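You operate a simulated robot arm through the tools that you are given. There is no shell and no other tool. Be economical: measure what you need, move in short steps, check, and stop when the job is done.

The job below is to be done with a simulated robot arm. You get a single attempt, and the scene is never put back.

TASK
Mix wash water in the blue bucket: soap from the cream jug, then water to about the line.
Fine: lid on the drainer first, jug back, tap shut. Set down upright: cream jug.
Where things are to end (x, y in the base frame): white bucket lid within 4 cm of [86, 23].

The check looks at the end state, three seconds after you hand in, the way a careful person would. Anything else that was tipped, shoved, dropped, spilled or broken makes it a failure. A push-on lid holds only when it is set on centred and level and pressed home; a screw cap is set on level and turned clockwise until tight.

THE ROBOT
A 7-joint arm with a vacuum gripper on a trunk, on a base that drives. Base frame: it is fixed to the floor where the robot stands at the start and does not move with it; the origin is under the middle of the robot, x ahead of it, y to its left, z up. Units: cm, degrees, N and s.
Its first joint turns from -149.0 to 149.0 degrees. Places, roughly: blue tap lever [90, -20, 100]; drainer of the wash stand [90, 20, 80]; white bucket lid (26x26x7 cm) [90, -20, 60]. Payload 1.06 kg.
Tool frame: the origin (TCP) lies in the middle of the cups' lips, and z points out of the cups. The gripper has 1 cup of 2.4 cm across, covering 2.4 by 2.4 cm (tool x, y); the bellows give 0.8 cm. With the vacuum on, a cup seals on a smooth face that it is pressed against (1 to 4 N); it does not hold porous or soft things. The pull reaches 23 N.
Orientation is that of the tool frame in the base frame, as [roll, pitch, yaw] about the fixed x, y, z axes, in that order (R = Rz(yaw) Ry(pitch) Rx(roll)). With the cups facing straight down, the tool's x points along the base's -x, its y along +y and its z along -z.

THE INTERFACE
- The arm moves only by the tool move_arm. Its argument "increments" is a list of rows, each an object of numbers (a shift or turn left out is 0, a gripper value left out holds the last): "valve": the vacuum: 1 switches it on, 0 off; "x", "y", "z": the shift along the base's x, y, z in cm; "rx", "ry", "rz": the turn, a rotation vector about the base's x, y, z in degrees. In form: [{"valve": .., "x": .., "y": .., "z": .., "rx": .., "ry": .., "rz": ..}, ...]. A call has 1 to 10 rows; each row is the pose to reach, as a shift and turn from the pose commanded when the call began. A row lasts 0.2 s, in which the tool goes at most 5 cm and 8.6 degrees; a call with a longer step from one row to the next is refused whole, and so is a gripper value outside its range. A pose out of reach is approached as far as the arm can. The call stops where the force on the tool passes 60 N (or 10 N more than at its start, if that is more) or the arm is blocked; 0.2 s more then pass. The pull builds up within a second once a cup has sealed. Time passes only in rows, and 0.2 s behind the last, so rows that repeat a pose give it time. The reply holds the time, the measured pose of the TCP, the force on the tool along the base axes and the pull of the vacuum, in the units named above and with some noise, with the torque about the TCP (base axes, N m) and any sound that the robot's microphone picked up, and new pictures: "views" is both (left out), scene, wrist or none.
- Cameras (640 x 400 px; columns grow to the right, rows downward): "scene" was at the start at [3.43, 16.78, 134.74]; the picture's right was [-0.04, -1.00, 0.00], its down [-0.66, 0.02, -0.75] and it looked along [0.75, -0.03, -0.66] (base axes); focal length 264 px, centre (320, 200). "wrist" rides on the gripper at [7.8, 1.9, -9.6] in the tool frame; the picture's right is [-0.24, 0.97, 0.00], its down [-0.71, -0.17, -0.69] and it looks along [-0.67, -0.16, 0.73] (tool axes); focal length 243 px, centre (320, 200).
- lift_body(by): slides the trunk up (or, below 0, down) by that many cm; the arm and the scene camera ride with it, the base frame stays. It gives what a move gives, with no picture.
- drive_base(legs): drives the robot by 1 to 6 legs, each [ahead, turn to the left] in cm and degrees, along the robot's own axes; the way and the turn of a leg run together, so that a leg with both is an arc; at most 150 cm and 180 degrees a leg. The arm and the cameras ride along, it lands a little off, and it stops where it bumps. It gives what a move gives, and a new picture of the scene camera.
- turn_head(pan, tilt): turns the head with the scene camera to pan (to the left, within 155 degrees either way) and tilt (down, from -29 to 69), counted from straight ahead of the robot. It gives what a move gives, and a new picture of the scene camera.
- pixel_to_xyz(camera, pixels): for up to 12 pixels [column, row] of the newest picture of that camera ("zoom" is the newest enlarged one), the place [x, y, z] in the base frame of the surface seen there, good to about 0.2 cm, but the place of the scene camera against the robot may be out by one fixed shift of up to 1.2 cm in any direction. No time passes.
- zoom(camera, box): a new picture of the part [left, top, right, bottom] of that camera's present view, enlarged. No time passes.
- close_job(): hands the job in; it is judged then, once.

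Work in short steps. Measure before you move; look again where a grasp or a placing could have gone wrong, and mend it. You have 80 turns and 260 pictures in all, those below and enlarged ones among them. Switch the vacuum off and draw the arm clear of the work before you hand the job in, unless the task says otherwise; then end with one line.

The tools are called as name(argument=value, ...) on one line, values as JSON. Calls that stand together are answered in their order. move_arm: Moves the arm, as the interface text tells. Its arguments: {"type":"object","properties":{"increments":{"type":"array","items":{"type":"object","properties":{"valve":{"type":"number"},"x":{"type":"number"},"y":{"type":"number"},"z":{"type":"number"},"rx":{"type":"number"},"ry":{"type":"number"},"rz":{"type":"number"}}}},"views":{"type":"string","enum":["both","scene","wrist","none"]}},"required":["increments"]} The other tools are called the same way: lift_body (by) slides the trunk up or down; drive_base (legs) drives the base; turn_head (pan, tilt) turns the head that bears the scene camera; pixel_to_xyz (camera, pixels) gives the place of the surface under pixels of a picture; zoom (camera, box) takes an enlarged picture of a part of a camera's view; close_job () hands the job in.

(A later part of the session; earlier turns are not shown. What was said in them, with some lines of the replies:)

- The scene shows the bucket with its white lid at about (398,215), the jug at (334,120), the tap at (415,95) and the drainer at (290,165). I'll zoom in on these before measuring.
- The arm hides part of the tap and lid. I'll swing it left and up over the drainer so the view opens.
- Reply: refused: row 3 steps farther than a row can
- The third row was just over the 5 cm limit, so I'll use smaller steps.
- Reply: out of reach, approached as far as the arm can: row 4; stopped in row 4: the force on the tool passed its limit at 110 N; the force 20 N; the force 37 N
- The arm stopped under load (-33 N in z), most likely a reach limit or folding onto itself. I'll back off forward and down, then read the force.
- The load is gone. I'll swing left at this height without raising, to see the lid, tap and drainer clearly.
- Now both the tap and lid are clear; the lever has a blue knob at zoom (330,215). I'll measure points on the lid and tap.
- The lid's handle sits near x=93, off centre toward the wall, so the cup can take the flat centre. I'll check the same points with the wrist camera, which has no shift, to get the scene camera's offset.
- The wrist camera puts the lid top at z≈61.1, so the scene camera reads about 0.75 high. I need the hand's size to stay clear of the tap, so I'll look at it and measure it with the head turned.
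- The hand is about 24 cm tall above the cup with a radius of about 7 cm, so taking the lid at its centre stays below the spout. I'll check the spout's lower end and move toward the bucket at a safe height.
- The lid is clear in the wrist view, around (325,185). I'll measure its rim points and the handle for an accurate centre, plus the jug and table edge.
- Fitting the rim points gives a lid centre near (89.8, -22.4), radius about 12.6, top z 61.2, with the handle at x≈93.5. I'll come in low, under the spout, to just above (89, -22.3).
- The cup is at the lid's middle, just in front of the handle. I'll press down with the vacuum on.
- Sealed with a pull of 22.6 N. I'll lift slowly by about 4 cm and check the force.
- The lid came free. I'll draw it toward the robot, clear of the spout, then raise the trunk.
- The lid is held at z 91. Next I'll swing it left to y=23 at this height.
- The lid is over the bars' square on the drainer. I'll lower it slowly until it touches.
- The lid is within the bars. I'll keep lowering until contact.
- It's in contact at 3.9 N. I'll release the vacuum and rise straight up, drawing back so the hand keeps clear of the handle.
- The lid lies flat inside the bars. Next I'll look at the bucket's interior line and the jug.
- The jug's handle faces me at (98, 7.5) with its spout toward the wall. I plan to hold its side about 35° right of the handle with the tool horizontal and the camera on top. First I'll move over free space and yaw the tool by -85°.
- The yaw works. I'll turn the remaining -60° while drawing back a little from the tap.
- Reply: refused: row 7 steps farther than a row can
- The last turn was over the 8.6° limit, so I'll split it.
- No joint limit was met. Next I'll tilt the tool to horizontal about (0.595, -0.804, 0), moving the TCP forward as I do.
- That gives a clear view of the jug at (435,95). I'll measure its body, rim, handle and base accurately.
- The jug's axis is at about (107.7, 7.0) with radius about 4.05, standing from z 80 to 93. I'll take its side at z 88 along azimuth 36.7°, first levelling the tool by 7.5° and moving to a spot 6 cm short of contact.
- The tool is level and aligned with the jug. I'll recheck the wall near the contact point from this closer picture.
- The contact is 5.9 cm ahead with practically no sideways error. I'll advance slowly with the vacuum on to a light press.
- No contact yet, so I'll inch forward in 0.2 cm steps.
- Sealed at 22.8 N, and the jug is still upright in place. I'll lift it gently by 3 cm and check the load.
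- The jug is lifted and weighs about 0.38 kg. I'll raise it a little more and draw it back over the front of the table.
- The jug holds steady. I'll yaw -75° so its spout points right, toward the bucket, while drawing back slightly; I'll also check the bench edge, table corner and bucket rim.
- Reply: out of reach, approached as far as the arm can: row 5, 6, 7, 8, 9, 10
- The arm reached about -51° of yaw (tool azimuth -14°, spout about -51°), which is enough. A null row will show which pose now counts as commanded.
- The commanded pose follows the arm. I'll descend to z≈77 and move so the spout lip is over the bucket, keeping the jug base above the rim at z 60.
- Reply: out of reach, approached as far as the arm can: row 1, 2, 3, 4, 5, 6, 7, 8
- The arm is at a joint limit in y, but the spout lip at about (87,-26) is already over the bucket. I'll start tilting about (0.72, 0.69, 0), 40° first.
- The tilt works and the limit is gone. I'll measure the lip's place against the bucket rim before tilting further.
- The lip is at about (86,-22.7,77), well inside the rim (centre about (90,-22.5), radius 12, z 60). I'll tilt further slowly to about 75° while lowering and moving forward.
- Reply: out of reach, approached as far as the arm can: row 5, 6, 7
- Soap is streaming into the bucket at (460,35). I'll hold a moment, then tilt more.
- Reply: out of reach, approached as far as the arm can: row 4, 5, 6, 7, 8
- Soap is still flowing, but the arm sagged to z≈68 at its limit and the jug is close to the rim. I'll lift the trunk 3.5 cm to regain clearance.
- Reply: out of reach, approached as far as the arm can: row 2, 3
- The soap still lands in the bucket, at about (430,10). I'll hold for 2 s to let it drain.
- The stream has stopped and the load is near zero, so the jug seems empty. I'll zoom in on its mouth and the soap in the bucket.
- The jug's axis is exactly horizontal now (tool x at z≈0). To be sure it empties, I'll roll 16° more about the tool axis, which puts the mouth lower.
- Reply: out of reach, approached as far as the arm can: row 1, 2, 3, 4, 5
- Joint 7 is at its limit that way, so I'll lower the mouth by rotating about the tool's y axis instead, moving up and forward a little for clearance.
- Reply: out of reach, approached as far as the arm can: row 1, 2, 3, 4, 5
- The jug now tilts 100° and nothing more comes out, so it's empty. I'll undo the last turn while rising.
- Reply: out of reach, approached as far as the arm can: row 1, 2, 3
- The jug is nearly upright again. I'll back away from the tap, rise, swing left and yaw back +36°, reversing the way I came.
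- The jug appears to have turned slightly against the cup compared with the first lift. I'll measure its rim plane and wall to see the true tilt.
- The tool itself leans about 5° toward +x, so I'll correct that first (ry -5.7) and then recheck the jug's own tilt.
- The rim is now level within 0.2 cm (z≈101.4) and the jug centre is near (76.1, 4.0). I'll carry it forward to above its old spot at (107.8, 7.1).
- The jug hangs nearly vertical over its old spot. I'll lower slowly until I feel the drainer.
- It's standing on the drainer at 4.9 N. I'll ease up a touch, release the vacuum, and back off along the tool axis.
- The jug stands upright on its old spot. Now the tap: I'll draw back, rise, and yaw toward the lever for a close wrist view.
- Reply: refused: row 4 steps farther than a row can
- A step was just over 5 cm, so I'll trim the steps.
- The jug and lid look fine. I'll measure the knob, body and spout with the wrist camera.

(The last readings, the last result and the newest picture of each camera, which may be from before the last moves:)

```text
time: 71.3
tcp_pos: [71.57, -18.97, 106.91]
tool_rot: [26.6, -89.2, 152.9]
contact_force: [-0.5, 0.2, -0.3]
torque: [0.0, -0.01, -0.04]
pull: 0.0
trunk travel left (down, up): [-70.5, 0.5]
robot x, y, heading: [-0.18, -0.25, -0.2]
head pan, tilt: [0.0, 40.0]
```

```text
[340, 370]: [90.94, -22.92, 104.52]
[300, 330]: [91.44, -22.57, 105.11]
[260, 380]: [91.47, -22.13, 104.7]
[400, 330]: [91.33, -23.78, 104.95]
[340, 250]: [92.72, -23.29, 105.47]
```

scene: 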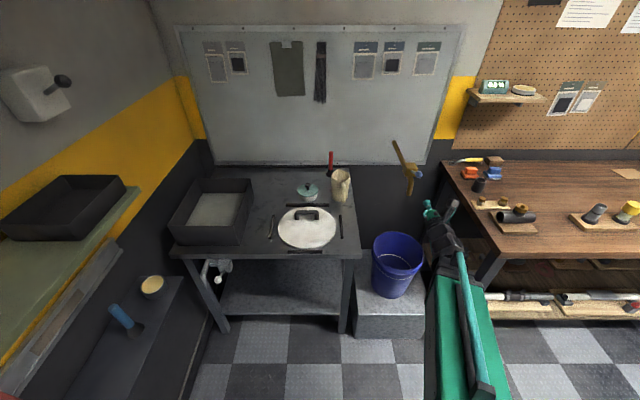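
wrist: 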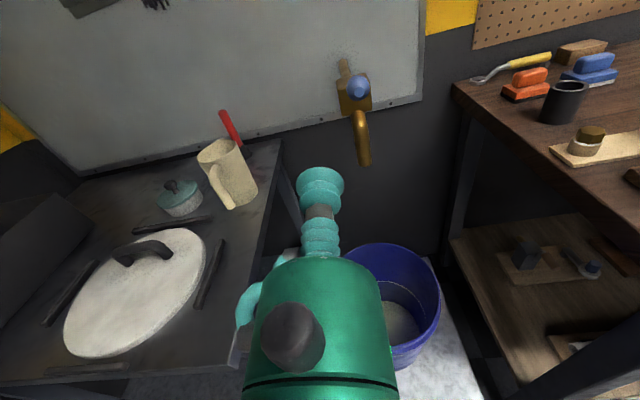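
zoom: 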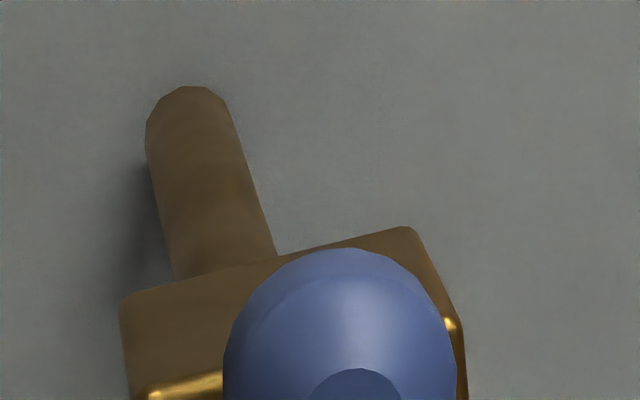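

The knob's centre is at about (92.2,-23.1,104.2), with the lever pointing out and about 25° up from the body. I'll use the cup as a finger above the knob and press gently down first.

move_arm(increments=[{"x": 4, "y": -1, "z": 1}, {"x": 8, "y": -2.5, "z": 1.2}, {"x": 12, "y": -4.1, "z": 1.2}, {"x": 16, "y": -4.1, "z": 1.2}, {"x": 20, "y": -4.1, "z": 1.2}, {"x": 22.5, "y": -4.1, "z": 1.2}])

```text
time: 72.7
tcp_pos: [94.19, -23.01, 108.0]
tool_rot: [28.0, -89.1, 151.8]
contact_force: [0.2, -0.4, 0.8]
torque: [-0.01, -0.03, 0.05]
pull: 0.0
trunk travel left (down, up): [-70.5, 0.5]
robot x, y, heading: [0.29, 0.01, 0.0]
head pan, tilt: [0.0, 40.0]
```

scene: 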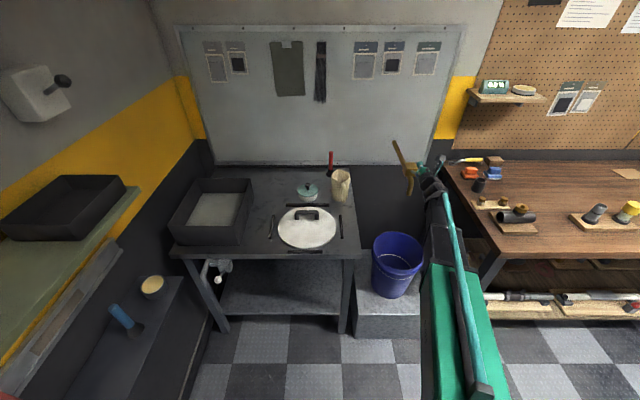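
wrist: 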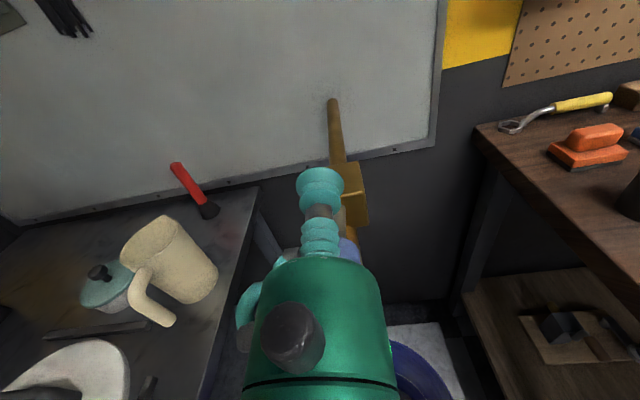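

The finger is above the knob. I'll press down in small steps and watch the force.

move_arm(increments=[{"z": -0.8}, {"z": -1.4}, {"z": -1.8}, {"z": -2.2}, {"z": -2.6}, {"z": -3}])

```text
time: 74.1
tcp_pos: [94.12, -23.14, 105.21]
tool_rot: [24.2, -89.0, 155.6]
contact_force: [0.1, -0.3, 0.8]
torque: [0.0, 0.03, 0.02]
pull: 0.2
trunk travel left (down, up): [-70.5, 0.5]
robot x, y, heading: [-0.13, 0.19, -0.0]
head pan, tilt: [0.0, 40.0]
```

scene: 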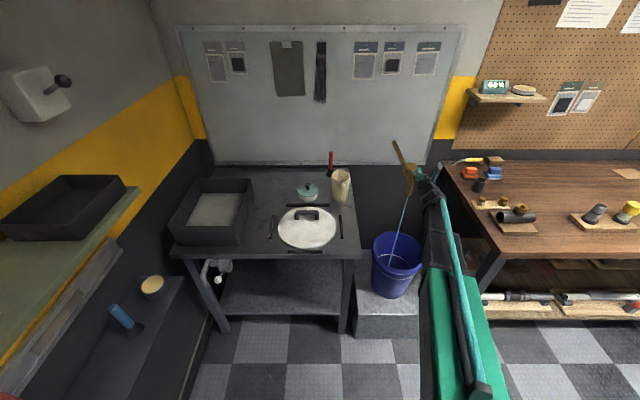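
wrist: 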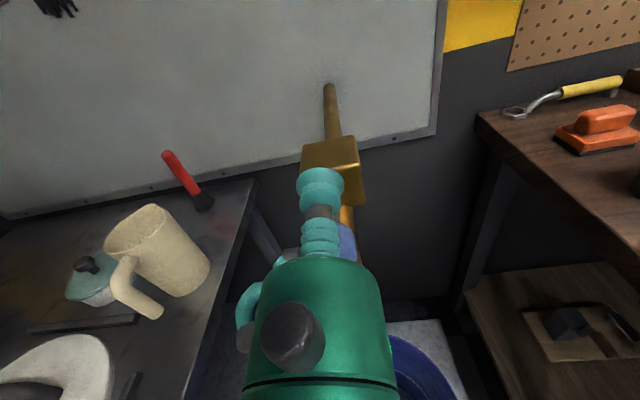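

Water is running into the bucket from the spout, so down opens the tap. While it fills, I'll move the finger back and underneath the knob, ready to push it up, and watch the level.

move_arm(increments=[{"x": -4, "z": 1}, {"x": -8, "z": 0}, {"x": -8.5, "z": -4}, {"x": -8.5, "z": -8.3}])

zoom(camera="scene", box=[360, 150, 440, 300])

zoom(camera="scene", box=[365, 225, 430, 290])

pixel_to_xyz(camera="zoom", pixels=[[260, 190], [230, 180], [350, 190], [420, 230], [250, 230], [320, 250], [380, 240], [280, 210], [320, 150], [450, 270]])

```text
time: 75.1
tcp_pos: [85.59, -22.85, 96.68]
tool_rot: [28.0, -89.2, 151.8]
contact_force: [-0.1, -0.4, 0.0]
torque: [-0.02, -0.01, 0.02]
pull: 0.1
trunk travel left (down, up): [-70.5, 0.5]
robot x, y, heading: [0.02, -0.21, -0.2]
head pan, tilt: [0.0, 40.0]
```

scene: 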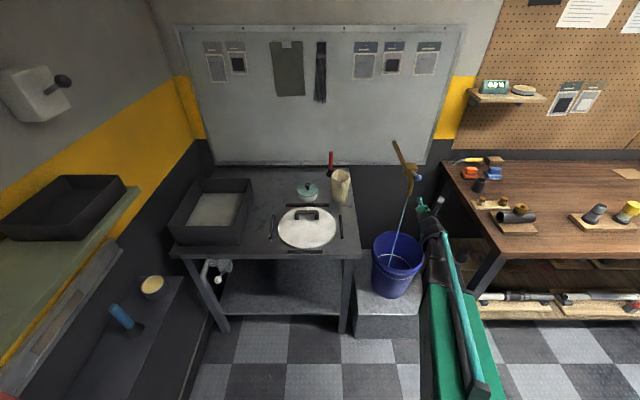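
wrist: 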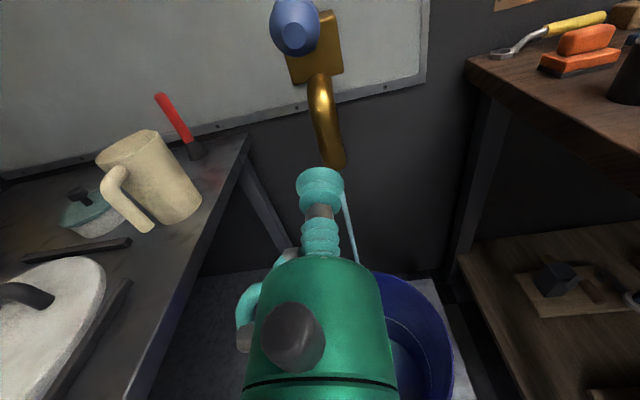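

```text
2.67 times, centred on (400, 225) of scene
```

zoom: 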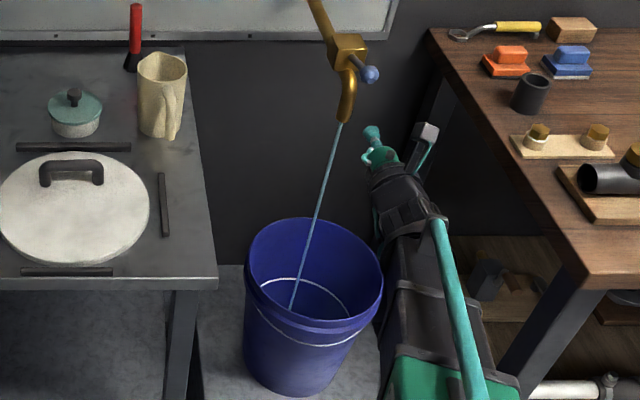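

```text
6.15 times, centred on (398, 258) of scene
```

zoom: 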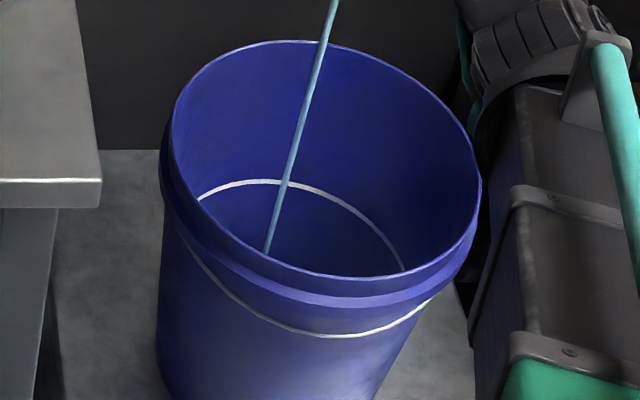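

```text
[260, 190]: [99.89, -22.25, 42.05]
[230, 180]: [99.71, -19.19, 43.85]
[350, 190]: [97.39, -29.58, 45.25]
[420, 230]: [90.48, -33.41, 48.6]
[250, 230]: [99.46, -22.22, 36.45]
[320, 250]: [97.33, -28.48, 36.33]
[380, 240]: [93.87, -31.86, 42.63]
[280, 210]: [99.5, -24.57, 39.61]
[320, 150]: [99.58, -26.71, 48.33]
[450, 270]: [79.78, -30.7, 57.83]
```

The line inside lies at about z 42 on the far wall. I'll measure the knob's new place and let a few seconds pass to gauge the flow.

pixel_to_xyz(camera="wrist", pixels=[[295, 20], [295, 40], [280, 30], [312, 30], [296, 52], [322, 80], [340, 160]])

move_arm(increments=[{}, {}, {}, {}, {}, {}, {}, {}], views="scene")

zoom(camera="scene", box=[365, 225, 430, 290])

```text
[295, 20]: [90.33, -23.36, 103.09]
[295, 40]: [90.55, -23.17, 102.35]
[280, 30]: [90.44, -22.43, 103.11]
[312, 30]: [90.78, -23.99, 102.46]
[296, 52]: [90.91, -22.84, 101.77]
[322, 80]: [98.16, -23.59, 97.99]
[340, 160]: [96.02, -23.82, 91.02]
```

```text
time: 76.9
tcp_pos: [85.68, -22.95, 96.63]
tool_rot: [26.6, -89.1, 153.3]
contact_force: [0.1, -0.8, -0.3]
torque: [-0.03, 0.0, 0.02]
pull: 0.0
trunk travel left (down, up): [-70.5, 0.5]
robot x, y, heading: [-0.09, 0.13, 0.2]
head pan, tilt: [0.0, 40.0]
```

scene: 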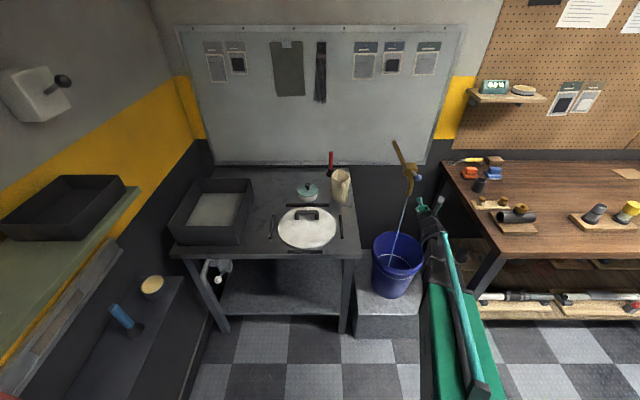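

```text
6.15 times, centred on (398, 258) of scene
```

zoom: 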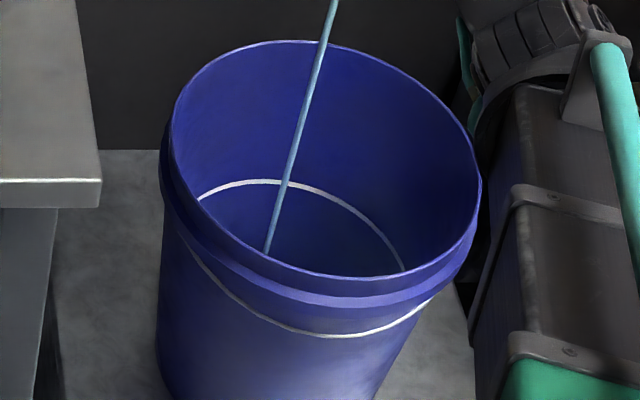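

The knob has dropped about 1.5 cm to z≈102.7 and the flow is modest. I'll wait about 6 s and look at the level again.

move_arm(increments=[{}, {}, {}, {}, {}, {}, {}, {}, {}, {}], views="none")

move_arm(increments=[{}, {}, {}, {}, {}, {}, {}, {}, {}, {}], views="none")

move_arm(increments=[{}, {}, {}, {}, {}, {}, {}, {}, {}, {}], views="wrist")

zoom(camera="scene", box=[365, 225, 430, 290])

```text
time: 79.1
tcp_pos: [85.51, -22.9, 96.64]
tool_rot: [26.4, -89.1, 153.5]
contact_force: [-0.3, -0.2, -0.7]
torque: [-0.03, -0.03, 0.01]
pull: 0.1
trunk travel left (down, up): [-70.5, 0.5]
robot x, y, heading: [-0.5, 0.09, -0.1]
head pan, tilt: [0.0, 40.0]
```

```text
time: 81.3
tcp_pos: [85.51, -22.97, 96.63]
tool_rot: [26.6, -89.1, 153.1]
contact_force: [0.5, 0.4, 0.2]
torque: [-0.01, 0.03, -0.01]
pull: 0.0
trunk travel left (down, up): [-70.5, 0.5]
robot x, y, heading: [0.28, 0.24, -0.3]
head pan, tilt: [0.0, 40.0]
```

```text
time: 83.5
tcp_pos: [85.53, -22.89, 96.73]
tool_rot: [26.6, -89.1, 153.2]
contact_force: [-0.7, -0.1, 0.8]
torque: [0.01, 0.02, 0.03]
pull: 0.0
trunk travel left (down, up): [-70.5, 0.5]
robot x, y, heading: [-0.23, 0.19, 0.1]
head pan, tilt: [0.0, 40.0]
```

wrist: 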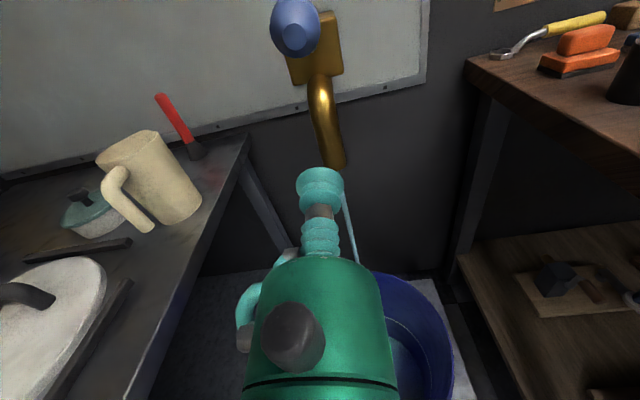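

```text
6.15 times, centred on (398, 258) of scene
```

zoom: 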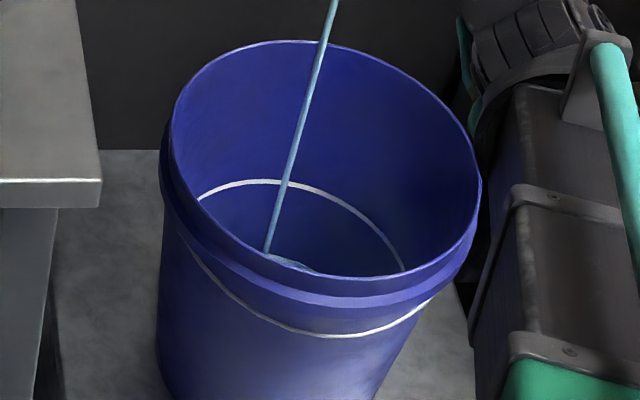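

The water's edge just shows at zoom (290,262). I'll measure it, then wait 6 s more.

pixel_to_xyz(camera="zoom", pixels=[[275, 255], [290, 264], [300, 268], [285, 262], [262, 183], [262, 178], [330, 194], [370, 222]])

move_arm(increments=[{}, {}, {}, {}, {}, {}, {}, {}, {}, {}], views="none")

move_arm(increments=[{}, {}, {}, {}, {}, {}, {}, {}, {}, {}], views="none")

move_arm(increments=[{}, {}, {}, {}, {}, {}, {}, {}, {}, {}], views="scene")

zoom(camera="scene", box=[365, 225, 430, 290])

pixel_to_xyz(camera="zoom", pixels=[[275, 245], [290, 250], [290, 260], [310, 260], [330, 265], [285, 235]])

```text
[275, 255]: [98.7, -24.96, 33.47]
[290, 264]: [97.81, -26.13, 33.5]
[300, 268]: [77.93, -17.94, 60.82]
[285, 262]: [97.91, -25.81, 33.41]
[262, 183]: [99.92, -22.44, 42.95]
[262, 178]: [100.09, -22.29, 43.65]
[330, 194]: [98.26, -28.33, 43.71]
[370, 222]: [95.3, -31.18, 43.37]
```

```text
time: 85.7
tcp_pos: [85.6, -22.93, 96.67]
tool_rot: [26.5, -89.2, 153.4]
contact_force: [-0.3, 0.0, -0.4]
torque: [0.01, 0.06, 0.02]
pull: 0.1
trunk travel left (down, up): [-70.5, 0.5]
robot x, y, heading: [0.1, 0.11, 0.0]
head pan, tilt: [0.0, 40.0]
```

```text
time: 87.9
tcp_pos: [85.47, -22.82, 96.76]
tool_rot: [26.6, -89.1, 153.1]
contact_force: [0.1, 0.4, 0.0]
torque: [-0.01, -0.03, 0.02]
pull: 0.0
trunk travel left (down, up): [-70.5, 0.5]
robot x, y, heading: [0.48, -0.13, 0.1]
head pan, tilt: [0.0, 40.0]
```

```text
time: 90.1
tcp_pos: [85.62, -22.94, 96.73]
tool_rot: [26.5, -89.1, 153.4]
contact_force: [-0.5, -0.4, 0.2]
torque: [0.03, -0.01, -0.05]
pull: 0.1
trunk travel left (down, up): [-70.5, 0.5]
robot x, y, heading: [0.05, -0.29, -0.1]
head pan, tilt: [0.0, 40.0]
```

scene: 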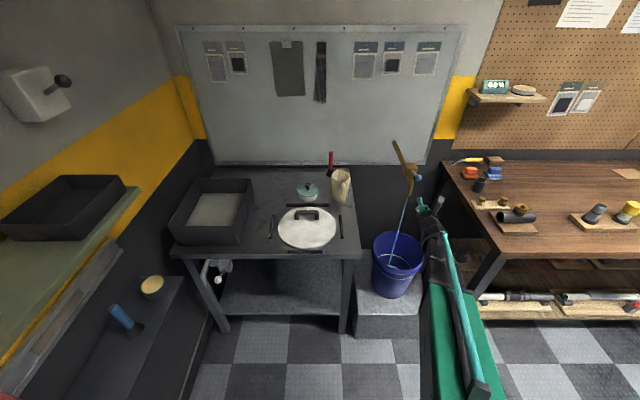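

```text
6.15 times, centred on (398, 258) of scene
```

zoom: 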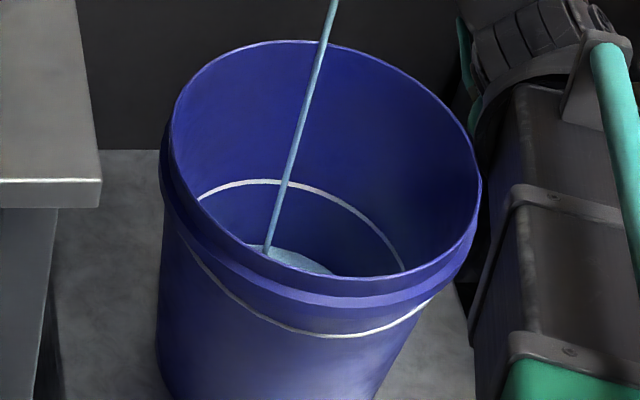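

```text
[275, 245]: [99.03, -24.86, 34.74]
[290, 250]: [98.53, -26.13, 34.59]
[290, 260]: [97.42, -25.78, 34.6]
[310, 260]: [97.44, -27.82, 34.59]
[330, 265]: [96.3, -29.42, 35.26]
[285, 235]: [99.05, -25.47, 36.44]
```

The level rose from 33.45 to 34.6 (scene z) in 6.6 s, about 0.17 cm/s, and the line is at 43.3, so roughly 50 s remain. I'll wait 26 s with no movement and remeasure.

move_arm(increments=[{}, {}, {}, {}, {}, {}, {}, {}, {}, {}], views="none")

move_arm(increments=[{}, {}, {}, {}, {}, {}, {}, {}, {}, {}], views="none")

move_arm(increments=[{}, {}, {}, {}, {}, {}, {}, {}, {}, {}], views="none")

move_arm(increments=[{}, {}, {}, {}, {}, {}, {}, {}, {}, {}], views="none")

move_arm(increments=[{}, {}, {}, {}, {}, {}, {}, {}, {}, {}], views="none")

move_arm(increments=[{}, {}, {}, {}, {}, {}, {}, {}, {}, {}], views="none")

move_arm(increments=[{}, {}, {}, {}, {}, {}, {}, {}, {}, {}], views="none")

move_arm(increments=[{}, {}, {}, {}, {}, {}, {}, {}, {}, {}], views="none")

move_arm(increments=[{}, {}, {}, {}, {}, {}, {}, {}, {}, {}], views="none")

move_arm(increments=[{}, {}, {}, {}, {}, {}, {}, {}, {}, {}], views="none")

move_arm(increments=[{}, {}, {}, {}, {}, {}, {}, {}, {}, {}], views="none")

move_arm(increments=[{}, {}, {}, {}, {}, {}, {}, {}, {}, {}], views="scene")

zoom(camera="scene", box=[365, 225, 430, 290])

pixel_to_xyz(camera="zoom", pixels=[[250, 235], [290, 250], [290, 240], [310, 250], [330, 255], [285, 225]])

```text
time: 92.3
tcp_pos: [85.63, -22.99, 96.7]
tool_rot: [26.4, -89.1, 153.3]
contact_force: [0.1, 0.1, 0.0]
torque: [0.02, 0.03, 0.02]
pull: 0.1
trunk travel left (down, up): [-70.5, 0.5]
robot x, y, heading: [-0.32, -0.58, -0.1]
head pan, tilt: [0.0, 40.0]
```

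```text
time: 94.5
tcp_pos: [85.45, -22.97, 96.68]
tool_rot: [26.6, -89.1, 153.3]
contact_force: [-0.5, -0.1, 0.8]
torque: [-0.01, -0.01, -0.01]
pull: 0.2
trunk travel left (down, up): [-70.5, 0.5]
robot x, y, heading: [-0.11, -0.24, -0.2]
head pan, tilt: [0.0, 40.0]
```

```text
time: 96.7
tcp_pos: [85.54, -23.01, 96.74]
tool_rot: [26.6, -89.1, 153.2]
contact_force: [-0.4, -0.9, 0.1]
torque: [-0.01, 0.03, -0.02]
pull: 0.2
trunk travel left (down, up): [-70.5, 0.5]
robot x, y, heading: [0.03, -0.01, -0.0]
head pan, tilt: [0.0, 40.0]
```

```text
time: 98.9
tcp_pos: [85.65, -22.93, 96.76]
tool_rot: [26.5, -89.1, 153.3]
contact_force: [0.3, -0.8, -0.4]
torque: [0.01, -0.01, 0.0]
pull: 0.0
trunk travel left (down, up): [-70.5, 0.5]
robot x, y, heading: [-0.34, -0.16, -0.2]
head pan, tilt: [0.0, 40.0]
```

```text
time: 101.1
tcp_pos: [85.58, -22.86, 96.56]
tool_rot: [26.5, -89.1, 153.3]
contact_force: [-0.6, -0.1, 0.4]
torque: [-0.01, -0.01, -0.01]
pull: 0.1
trunk travel left (down, up): [-70.5, 0.5]
robot x, y, heading: [0.2, -0.02, -0.1]
head pan, tilt: [0.0, 40.0]
```

```text
time: 103.3
tcp_pos: [85.47, -22.99, 96.76]
tool_rot: [26.6, -89.1, 153.2]
contact_force: [-0.2, -1.2, 0.4]
torque: [0.0, 0.05, -0.01]
pull: 0.0
trunk travel left (down, up): [-70.5, 0.5]
robot x, y, heading: [0.11, -0.12, 0.3]
head pan, tilt: [0.0, 40.0]
```

```text
time: 105.5
tcp_pos: [85.64, -22.9, 96.68]
tool_rot: [26.5, -89.1, 153.2]
contact_force: [0.8, 0.8, 0.0]
torque: [-0.02, 0.02, 0.02]
pull: 0.1
trunk travel left (down, up): [-70.5, 0.5]
robot x, y, heading: [-0.07, -0.13, 0.3]
head pan, tilt: [0.0, 40.0]
```

```text
time: 107.7
tcp_pos: [85.5, -22.92, 96.66]
tool_rot: [26.4, -89.1, 153.4]
contact_force: [-0.3, -0.2, 0.1]
torque: [0.02, -0.05, -0.03]
pull: 0.2
trunk travel left (down, up): [-70.5, 0.5]
robot x, y, heading: [0.03, -0.02, 0.1]
head pan, tilt: [0.0, 40.0]
```

```text
time: 109.9
tcp_pos: [85.5, -23.01, 96.62]
tool_rot: [26.6, -89.0, 153.3]
contact_force: [0.2, 0.1, -0.1]
torque: [0.0, 0.02, -0.01]
pull: 0.0
trunk travel left (down, up): [-70.5, 0.5]
robot x, y, heading: [-0.12, 0.1, -0.3]
head pan, tilt: [0.0, 40.0]
```

```text
time: 112.1
tcp_pos: [85.54, -22.94, 96.72]
tool_rot: [26.5, -89.2, 153.3]
contact_force: [-0.7, 0.2, 0.8]
torque: [0.0, 0.04, -0.04]
pull: 0.0
trunk travel left (down, up): [-70.5, 0.5]
robot x, y, heading: [0.2, 0.25, -0.2]
head pan, tilt: [0.0, 40.0]
```

```text
time: 114.3
tcp_pos: [85.63, -22.85, 96.7]
tool_rot: [26.5, -89.1, 153.4]
contact_force: [-0.4, -0.3, 0.8]
torque: [-0.01, 0.03, -0.01]
pull: 0.0
trunk travel left (down, up): [-70.5, 0.5]
robot x, y, heading: [0.38, -0.36, -0.2]
head pan, tilt: [0.0, 40.0]
```

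```text
time: 116.5
tcp_pos: [85.59, -22.91, 96.71]
tool_rot: [26.6, -89.1, 153.2]
contact_force: [-0.6, 0.3, 1.0]
torque: [0.01, 0.0, 0.01]
pull: 0.1
trunk travel left (down, up): [-70.5, 0.5]
robot x, y, heading: [0.3, 0.41, 0.1]
head pan, tilt: [0.0, 40.0]
```

scene: 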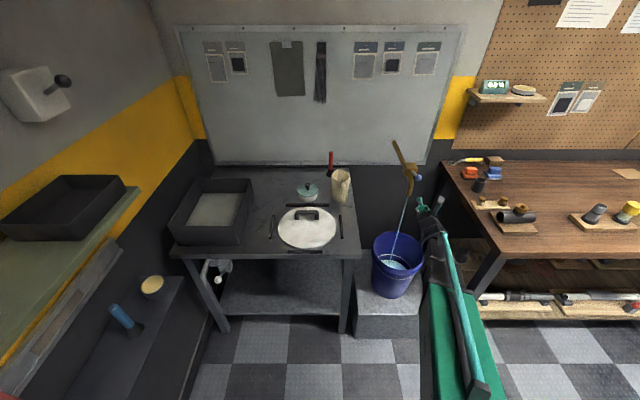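

```text
6.15 times, centred on (398, 258) of scene
```

zoom: 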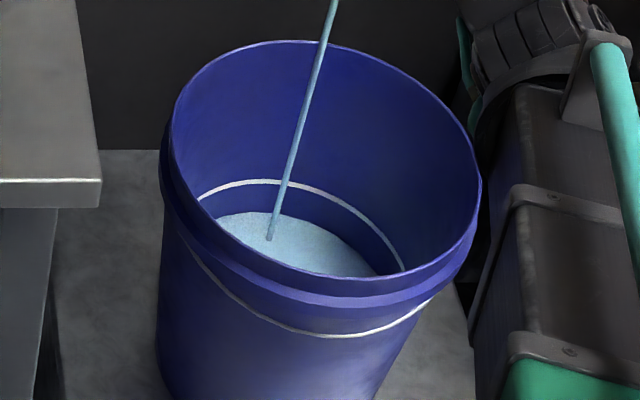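

```text
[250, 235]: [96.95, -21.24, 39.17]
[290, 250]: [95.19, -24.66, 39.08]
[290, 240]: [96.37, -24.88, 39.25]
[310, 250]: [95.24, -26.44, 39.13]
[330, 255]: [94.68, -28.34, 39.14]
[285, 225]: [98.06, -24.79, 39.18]
```

The level is at 39.15 and the rate is steady at 0.172 cm/s, so about 23 s remain. I'll bring the finger in just under the knob without touching, wait 17 s and check.

move_arm(increments=[{"x": 3, "z": 1}, {"x": 5.5, "z": 1.8}, {"x": 7.2, "z": 2}], views="wrist")

move_arm(increments=[{}, {}, {}, {}, {}, {}, {}, {}, {}, {}], views="none")

move_arm(increments=[{}, {}, {}, {}, {}, {}, {}, {}, {}, {}], views="none")

move_arm(increments=[{}, {}, {}, {}, {}, {}, {}, {}, {}, {}], views="none")

move_arm(increments=[{}, {}, {}, {}, {}, {}, {}, {}, {}, {}], views="none")

move_arm(increments=[{}, {}, {}, {}, {}, {}, {}, {}, {}, {}], views="none")

move_arm(increments=[{}, {}, {}, {}, {}, {}, {}, {}, {}, {}], views="none")

move_arm(increments=[{}, {}, {}, {}, {}, {}, {}, {}, {}, {}], views="scene")

zoom(camera="scene", box=[365, 225, 430, 290])

pixel_to_xyz(camera="zoom", pixels=[[250, 225], [290, 240], [310, 240], [330, 245], [285, 215], [262, 180], [335, 195]])

```text
time: 117.3
tcp_pos: [92.95, -23.11, 98.42]
tool_rot: [26.4, -89.1, 153.4]
contact_force: [0.3, -0.5, 0.4]
torque: [0.02, -0.01, 0.02]
pull: 0.1
trunk travel left (down, up): [-70.5, 0.5]
robot x, y, heading: [-0.02, 0.09, 0.1]
head pan, tilt: [0.0, 40.0]
```

wrist: 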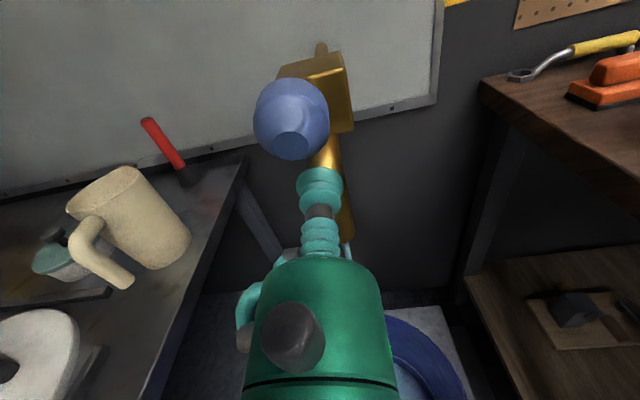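

```text
time: 119.5
tcp_pos: [93.11, -23.07, 98.62]
tool_rot: [26.5, -89.1, 153.2]
contact_force: [0.7, 0.0, 0.0]
torque: [-0.02, -0.01, 0.0]
pull: 0.0
trunk travel left (down, up): [-70.5, 0.5]
robot x, y, heading: [0.21, -0.12, 0.2]
head pan, tilt: [0.0, 40.0]
```

```text
time: 121.7
tcp_pos: [93.0, -23.13, 98.6]
tool_rot: [26.6, -89.0, 153.2]
contact_force: [-0.7, 0.3, -0.5]
torque: [0.01, 0.01, 0.0]
pull: 0.0
trunk travel left (down, up): [-70.5, 0.5]
robot x, y, heading: [0.29, -0.1, 0.0]
head pan, tilt: [0.0, 40.0]
```

```text
time: 123.9
tcp_pos: [93.08, -23.04, 98.58]
tool_rot: [26.4, -89.1, 153.4]
contact_force: [0.2, 0.3, -0.4]
torque: [0.01, -0.02, -0.04]
pull: 0.1
trunk travel left (down, up): [-70.5, 0.5]
robot x, y, heading: [0.15, -0.04, -0.2]
head pan, tilt: [0.0, 40.0]
```

```text
time: 126.1
tcp_pos: [93.04, -22.97, 98.64]
tool_rot: [26.4, -89.1, 153.4]
contact_force: [0.3, 0.4, 0.0]
torque: [0.02, -0.01, -0.01]
pull: 0.1
trunk travel left (down, up): [-70.5, 0.5]
robot x, y, heading: [0.05, -0.44, -0.2]
head pan, tilt: [0.0, 40.0]
```

```text
time: 128.3
tcp_pos: [93.04, -23.01, 98.58]
tool_rot: [26.4, -89.1, 153.3]
contact_force: [-0.2, -0.5, -0.5]
torque: [-0.01, 0.0, -0.01]
pull: 0.1
trunk travel left (down, up): [-70.5, 0.5]
robot x, y, heading: [-0.25, -0.08, -0.1]
head pan, tilt: [0.0, 40.0]
```

```text
time: 130.5
tcp_pos: [92.94, -23.04, 98.65]
tool_rot: [26.5, -89.0, 153.3]
contact_force: [-0.6, -0.7, -0.1]
torque: [0.03, 0.0, 0.02]
pull: 0.1
trunk travel left (down, up): [-70.5, 0.5]
robot x, y, heading: [-0.06, -0.08, 0.1]
head pan, tilt: [0.0, 40.0]
```

```text
time: 132.7
tcp_pos: [93.05, -23.14, 98.56]
tool_rot: [26.5, -89.1, 153.3]
contact_force: [0.5, -0.4, 0.1]
torque: [0.03, 0.0, 0.0]
pull: 0.1
trunk travel left (down, up): [-70.5, 0.5]
robot x, y, heading: [0.22, -0.15, -0.2]
head pan, tilt: [0.0, 40.0]
```

scene: 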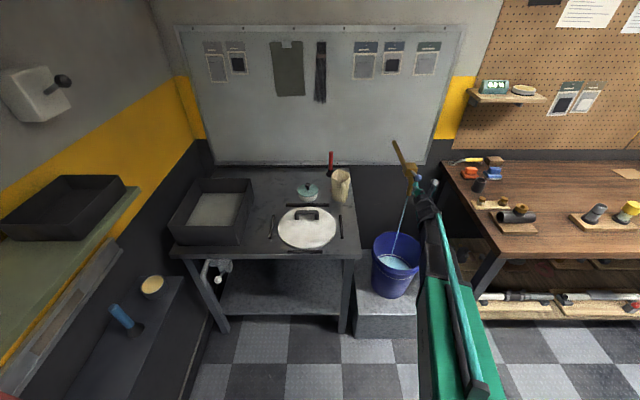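

```text
6.15 times, centred on (398, 258) of scene
```

zoom: 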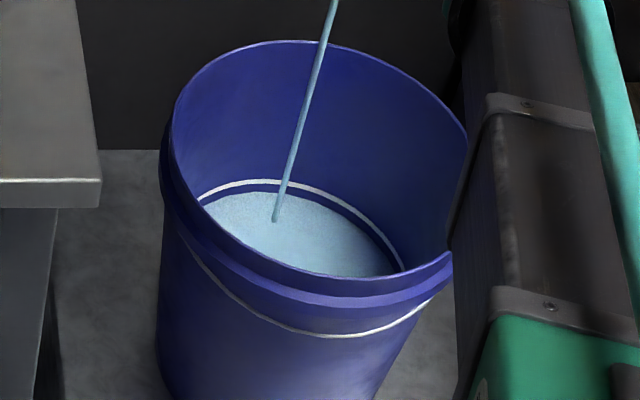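

```text
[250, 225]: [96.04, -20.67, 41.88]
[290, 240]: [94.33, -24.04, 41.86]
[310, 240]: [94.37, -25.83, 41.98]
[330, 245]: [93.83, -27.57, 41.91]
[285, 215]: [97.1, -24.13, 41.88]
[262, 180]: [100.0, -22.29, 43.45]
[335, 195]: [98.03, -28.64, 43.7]
```

The level is 41.9 against the line at about 43.4. I'll wait 6.6 s and then push the knob up to shut the tap.

move_arm(increments=[{}, {}, {}, {}, {}, {}, {}, {}, {}, {}], views="none")

move_arm(increments=[{}, {}, {}, {}, {}, {}, {}, {}, {}, {}], views="none")

move_arm(increments=[{}, {}, {}, {}, {}, {}, {}, {}, {}], views="none")

move_arm(increments=[{"z": 1.2}, {"z": 2.0}, {"z": 2.6}, {"z": 3.1}])

zoom(camera="scene", box=[365, 150, 435, 290])

```text
time: 134.9
tcp_pos: [93.02, -22.97, 98.66]
tool_rot: [26.4, -89.1, 153.3]
contact_force: [-0.1, -1.0, -0.3]
torque: [0.01, 0.03, 0.01]
pull: 0.0
trunk travel left (down, up): [-70.5, 0.5]
robot x, y, heading: [-0.12, -0.24, -0.0]
head pan, tilt: [0.0, 40.0]
```

```text
time: 137.1
tcp_pos: [93.01, -22.99, 98.59]
tool_rot: [26.5, -89.0, 153.3]
contact_force: [0.0, -1.3, -0.6]
torque: [0.01, 0.0, -0.02]
pull: 0.0
trunk travel left (down, up): [-70.5, 0.5]
robot x, y, heading: [-0.28, -0.36, 0.1]
head pan, tilt: [0.0, 40.0]
```

```text
time: 139.1
tcp_pos: [93.0, -22.97, 98.66]
tool_rot: [26.6, -89.2, 153.2]
contact_force: [-0.3, -0.1, 0.6]
torque: [-0.01, 0.02, 0.0]
pull: 0.1
trunk travel left (down, up): [-70.5, 0.5]
robot x, y, heading: [-0.21, -0.13, 0.3]
head pan, tilt: [0.0, 40.0]
```

```text
time: 140.1
tcp_pos: [93.1, -22.92, 101.9]
tool_rot: [28.5, -89.0, 151.2]
contact_force: [0.6, 0.2, -0.8]
torque: [0.0, 0.04, 0.0]
pull: 0.0
trunk travel left (down, up): [-70.5, 0.5]
robot x, y, heading: [-0.07, 0.24, 0.3]
head pan, tilt: [0.0, 40.0]
```

scene: 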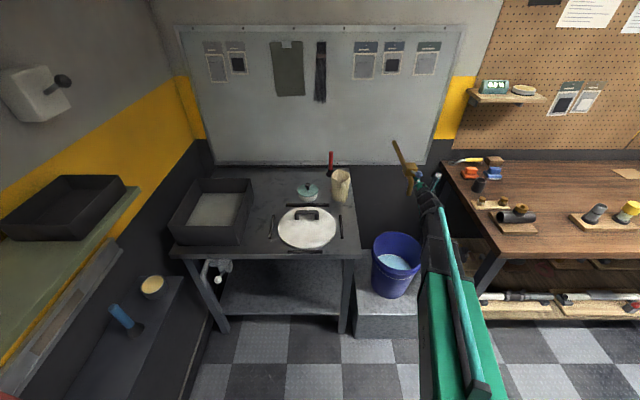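
wrist: 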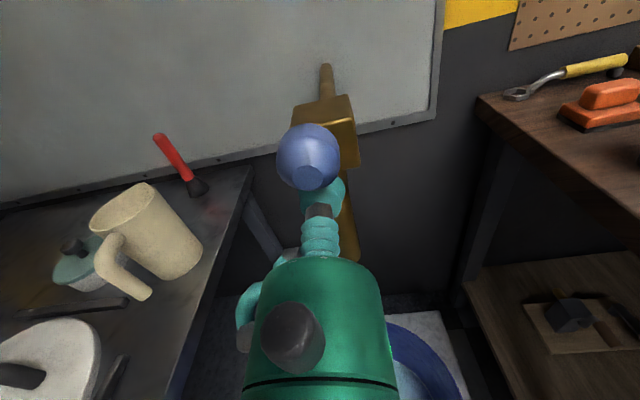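

```text
2.86 times, centred on (400, 220) of scene
```

zoom: 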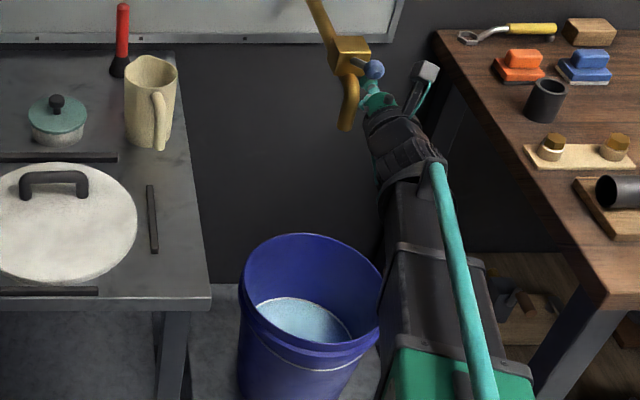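

The stream has stopped. I'll compare the knob's place with its starting one (facet at about (90.95,-22.9,104.4)) and recheck the level.

pixel_to_xyz(camera="wrist", pixels=[[306, 178], [308, 128], [280, 160], [336, 155]])

zoom(camera="scene", box=[365, 225, 430, 290])

pixel_to_xyz(camera="zoom", pixels=[[250, 225], [290, 240], [310, 240], [330, 245], [285, 205]])

```text
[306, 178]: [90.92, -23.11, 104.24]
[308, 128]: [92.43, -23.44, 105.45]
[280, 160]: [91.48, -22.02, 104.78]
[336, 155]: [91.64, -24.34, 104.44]
```

```text
6.15 times, centred on (398, 258) of scene
```

zoom: 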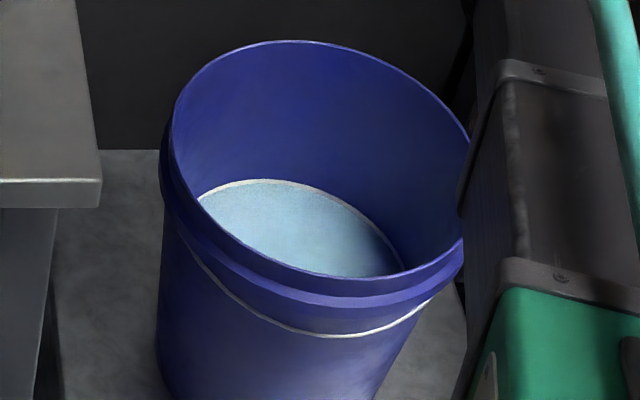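

```text
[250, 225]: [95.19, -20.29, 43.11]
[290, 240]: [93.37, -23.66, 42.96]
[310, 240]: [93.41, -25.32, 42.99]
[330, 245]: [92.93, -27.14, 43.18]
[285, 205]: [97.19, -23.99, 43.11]
```

The water sits right at the line and the knob is back at its starting place. One small nudge of 0.5 cm will make sure it's on its stop, then I'll withdraw.

move_arm(increments=[{"z": 0.2}, {"z": 0.5}], views="none")

move_arm(increments=[{"z": -1}, {"z": -2.5, "x": -1}, {"z": -2.5, "x": -5}, {"z": -2.5, "x": -10}, {"z": -2.5, "x": -15}, {"z": -2.5, "x": -20}])

zoom(camera="scene", box=[365, 150, 435, 290])

zoom(camera="scene", box=[260, 140, 380, 260])

zoom(camera="wrist", box=[40, 40, 420, 360])

```text
time: 140.7
tcp_pos: [93.13, -23.03, 102.11]
tool_rot: [34.0, -89.3, 145.7]
contact_force: [1.8, 1.2, -16.2]
torque: [0.01, 0.02, -0.02]
pull: 0.0
trunk travel left (down, up): [-70.5, 0.5]
robot x, y, heading: [0.01, -0.3, 0.2]
head pan, tilt: [0.0, 40.0]
```

```text
time: 142.1
tcp_pos: [72.95, -23.39, 100.0]
tool_rot: [26.1, -89.1, 153.6]
contact_force: [-0.9, -0.7, 0.4]
torque: [-0.02, -0.02, 0.04]
pull: 0.0
trunk travel left (down, up): [-70.5, 0.5]
robot x, y, heading: [-0.16, -0.01, 0.1]
head pan, tilt: [0.0, 40.0]
```

scene: 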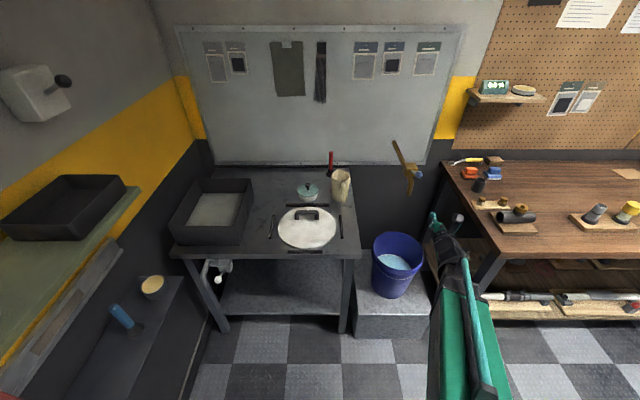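
wrist: 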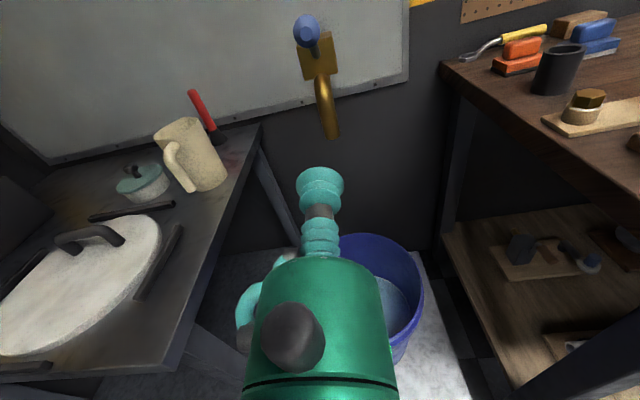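

```text
2.86 times, centred on (400, 220) of scene
```

zoom: 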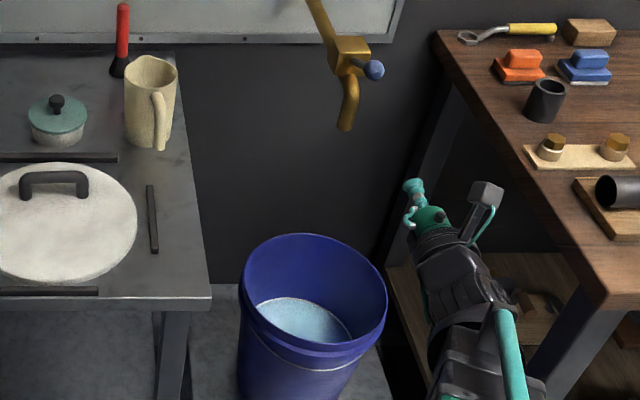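

```text
3.33 times, centred on (320, 200) of scene
```

zoom: 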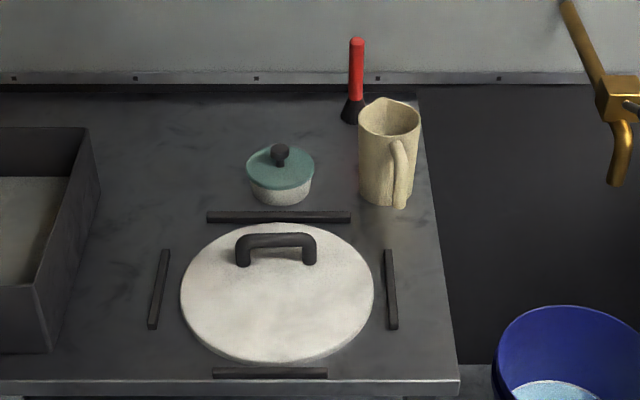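

```text
1.25 times, centred on (230, 200) of wrist
```

zoom: 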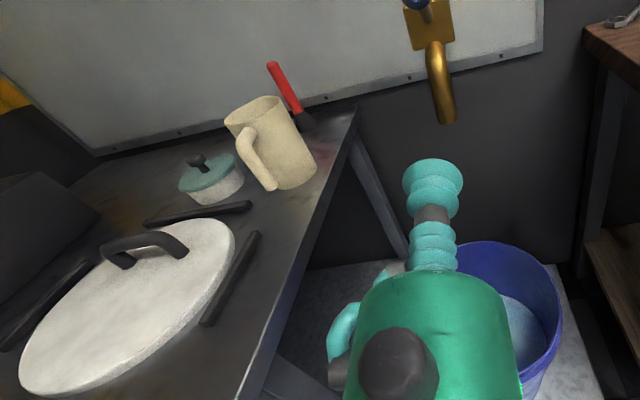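

The knob met its stop at 16 N and no water runs. The lid lies on the drainer at its target, the jug stands upright in its place, the bucket is filled to the line, the vacuum is off and the arm is clear, so I'm handing in.

close_job()

```text
The job is handed in.
```

The wash water is mixed: the soap is in the blue bucket with water up to the line, the lid is on the drainer, the jug is back upright, and the tap is shut.
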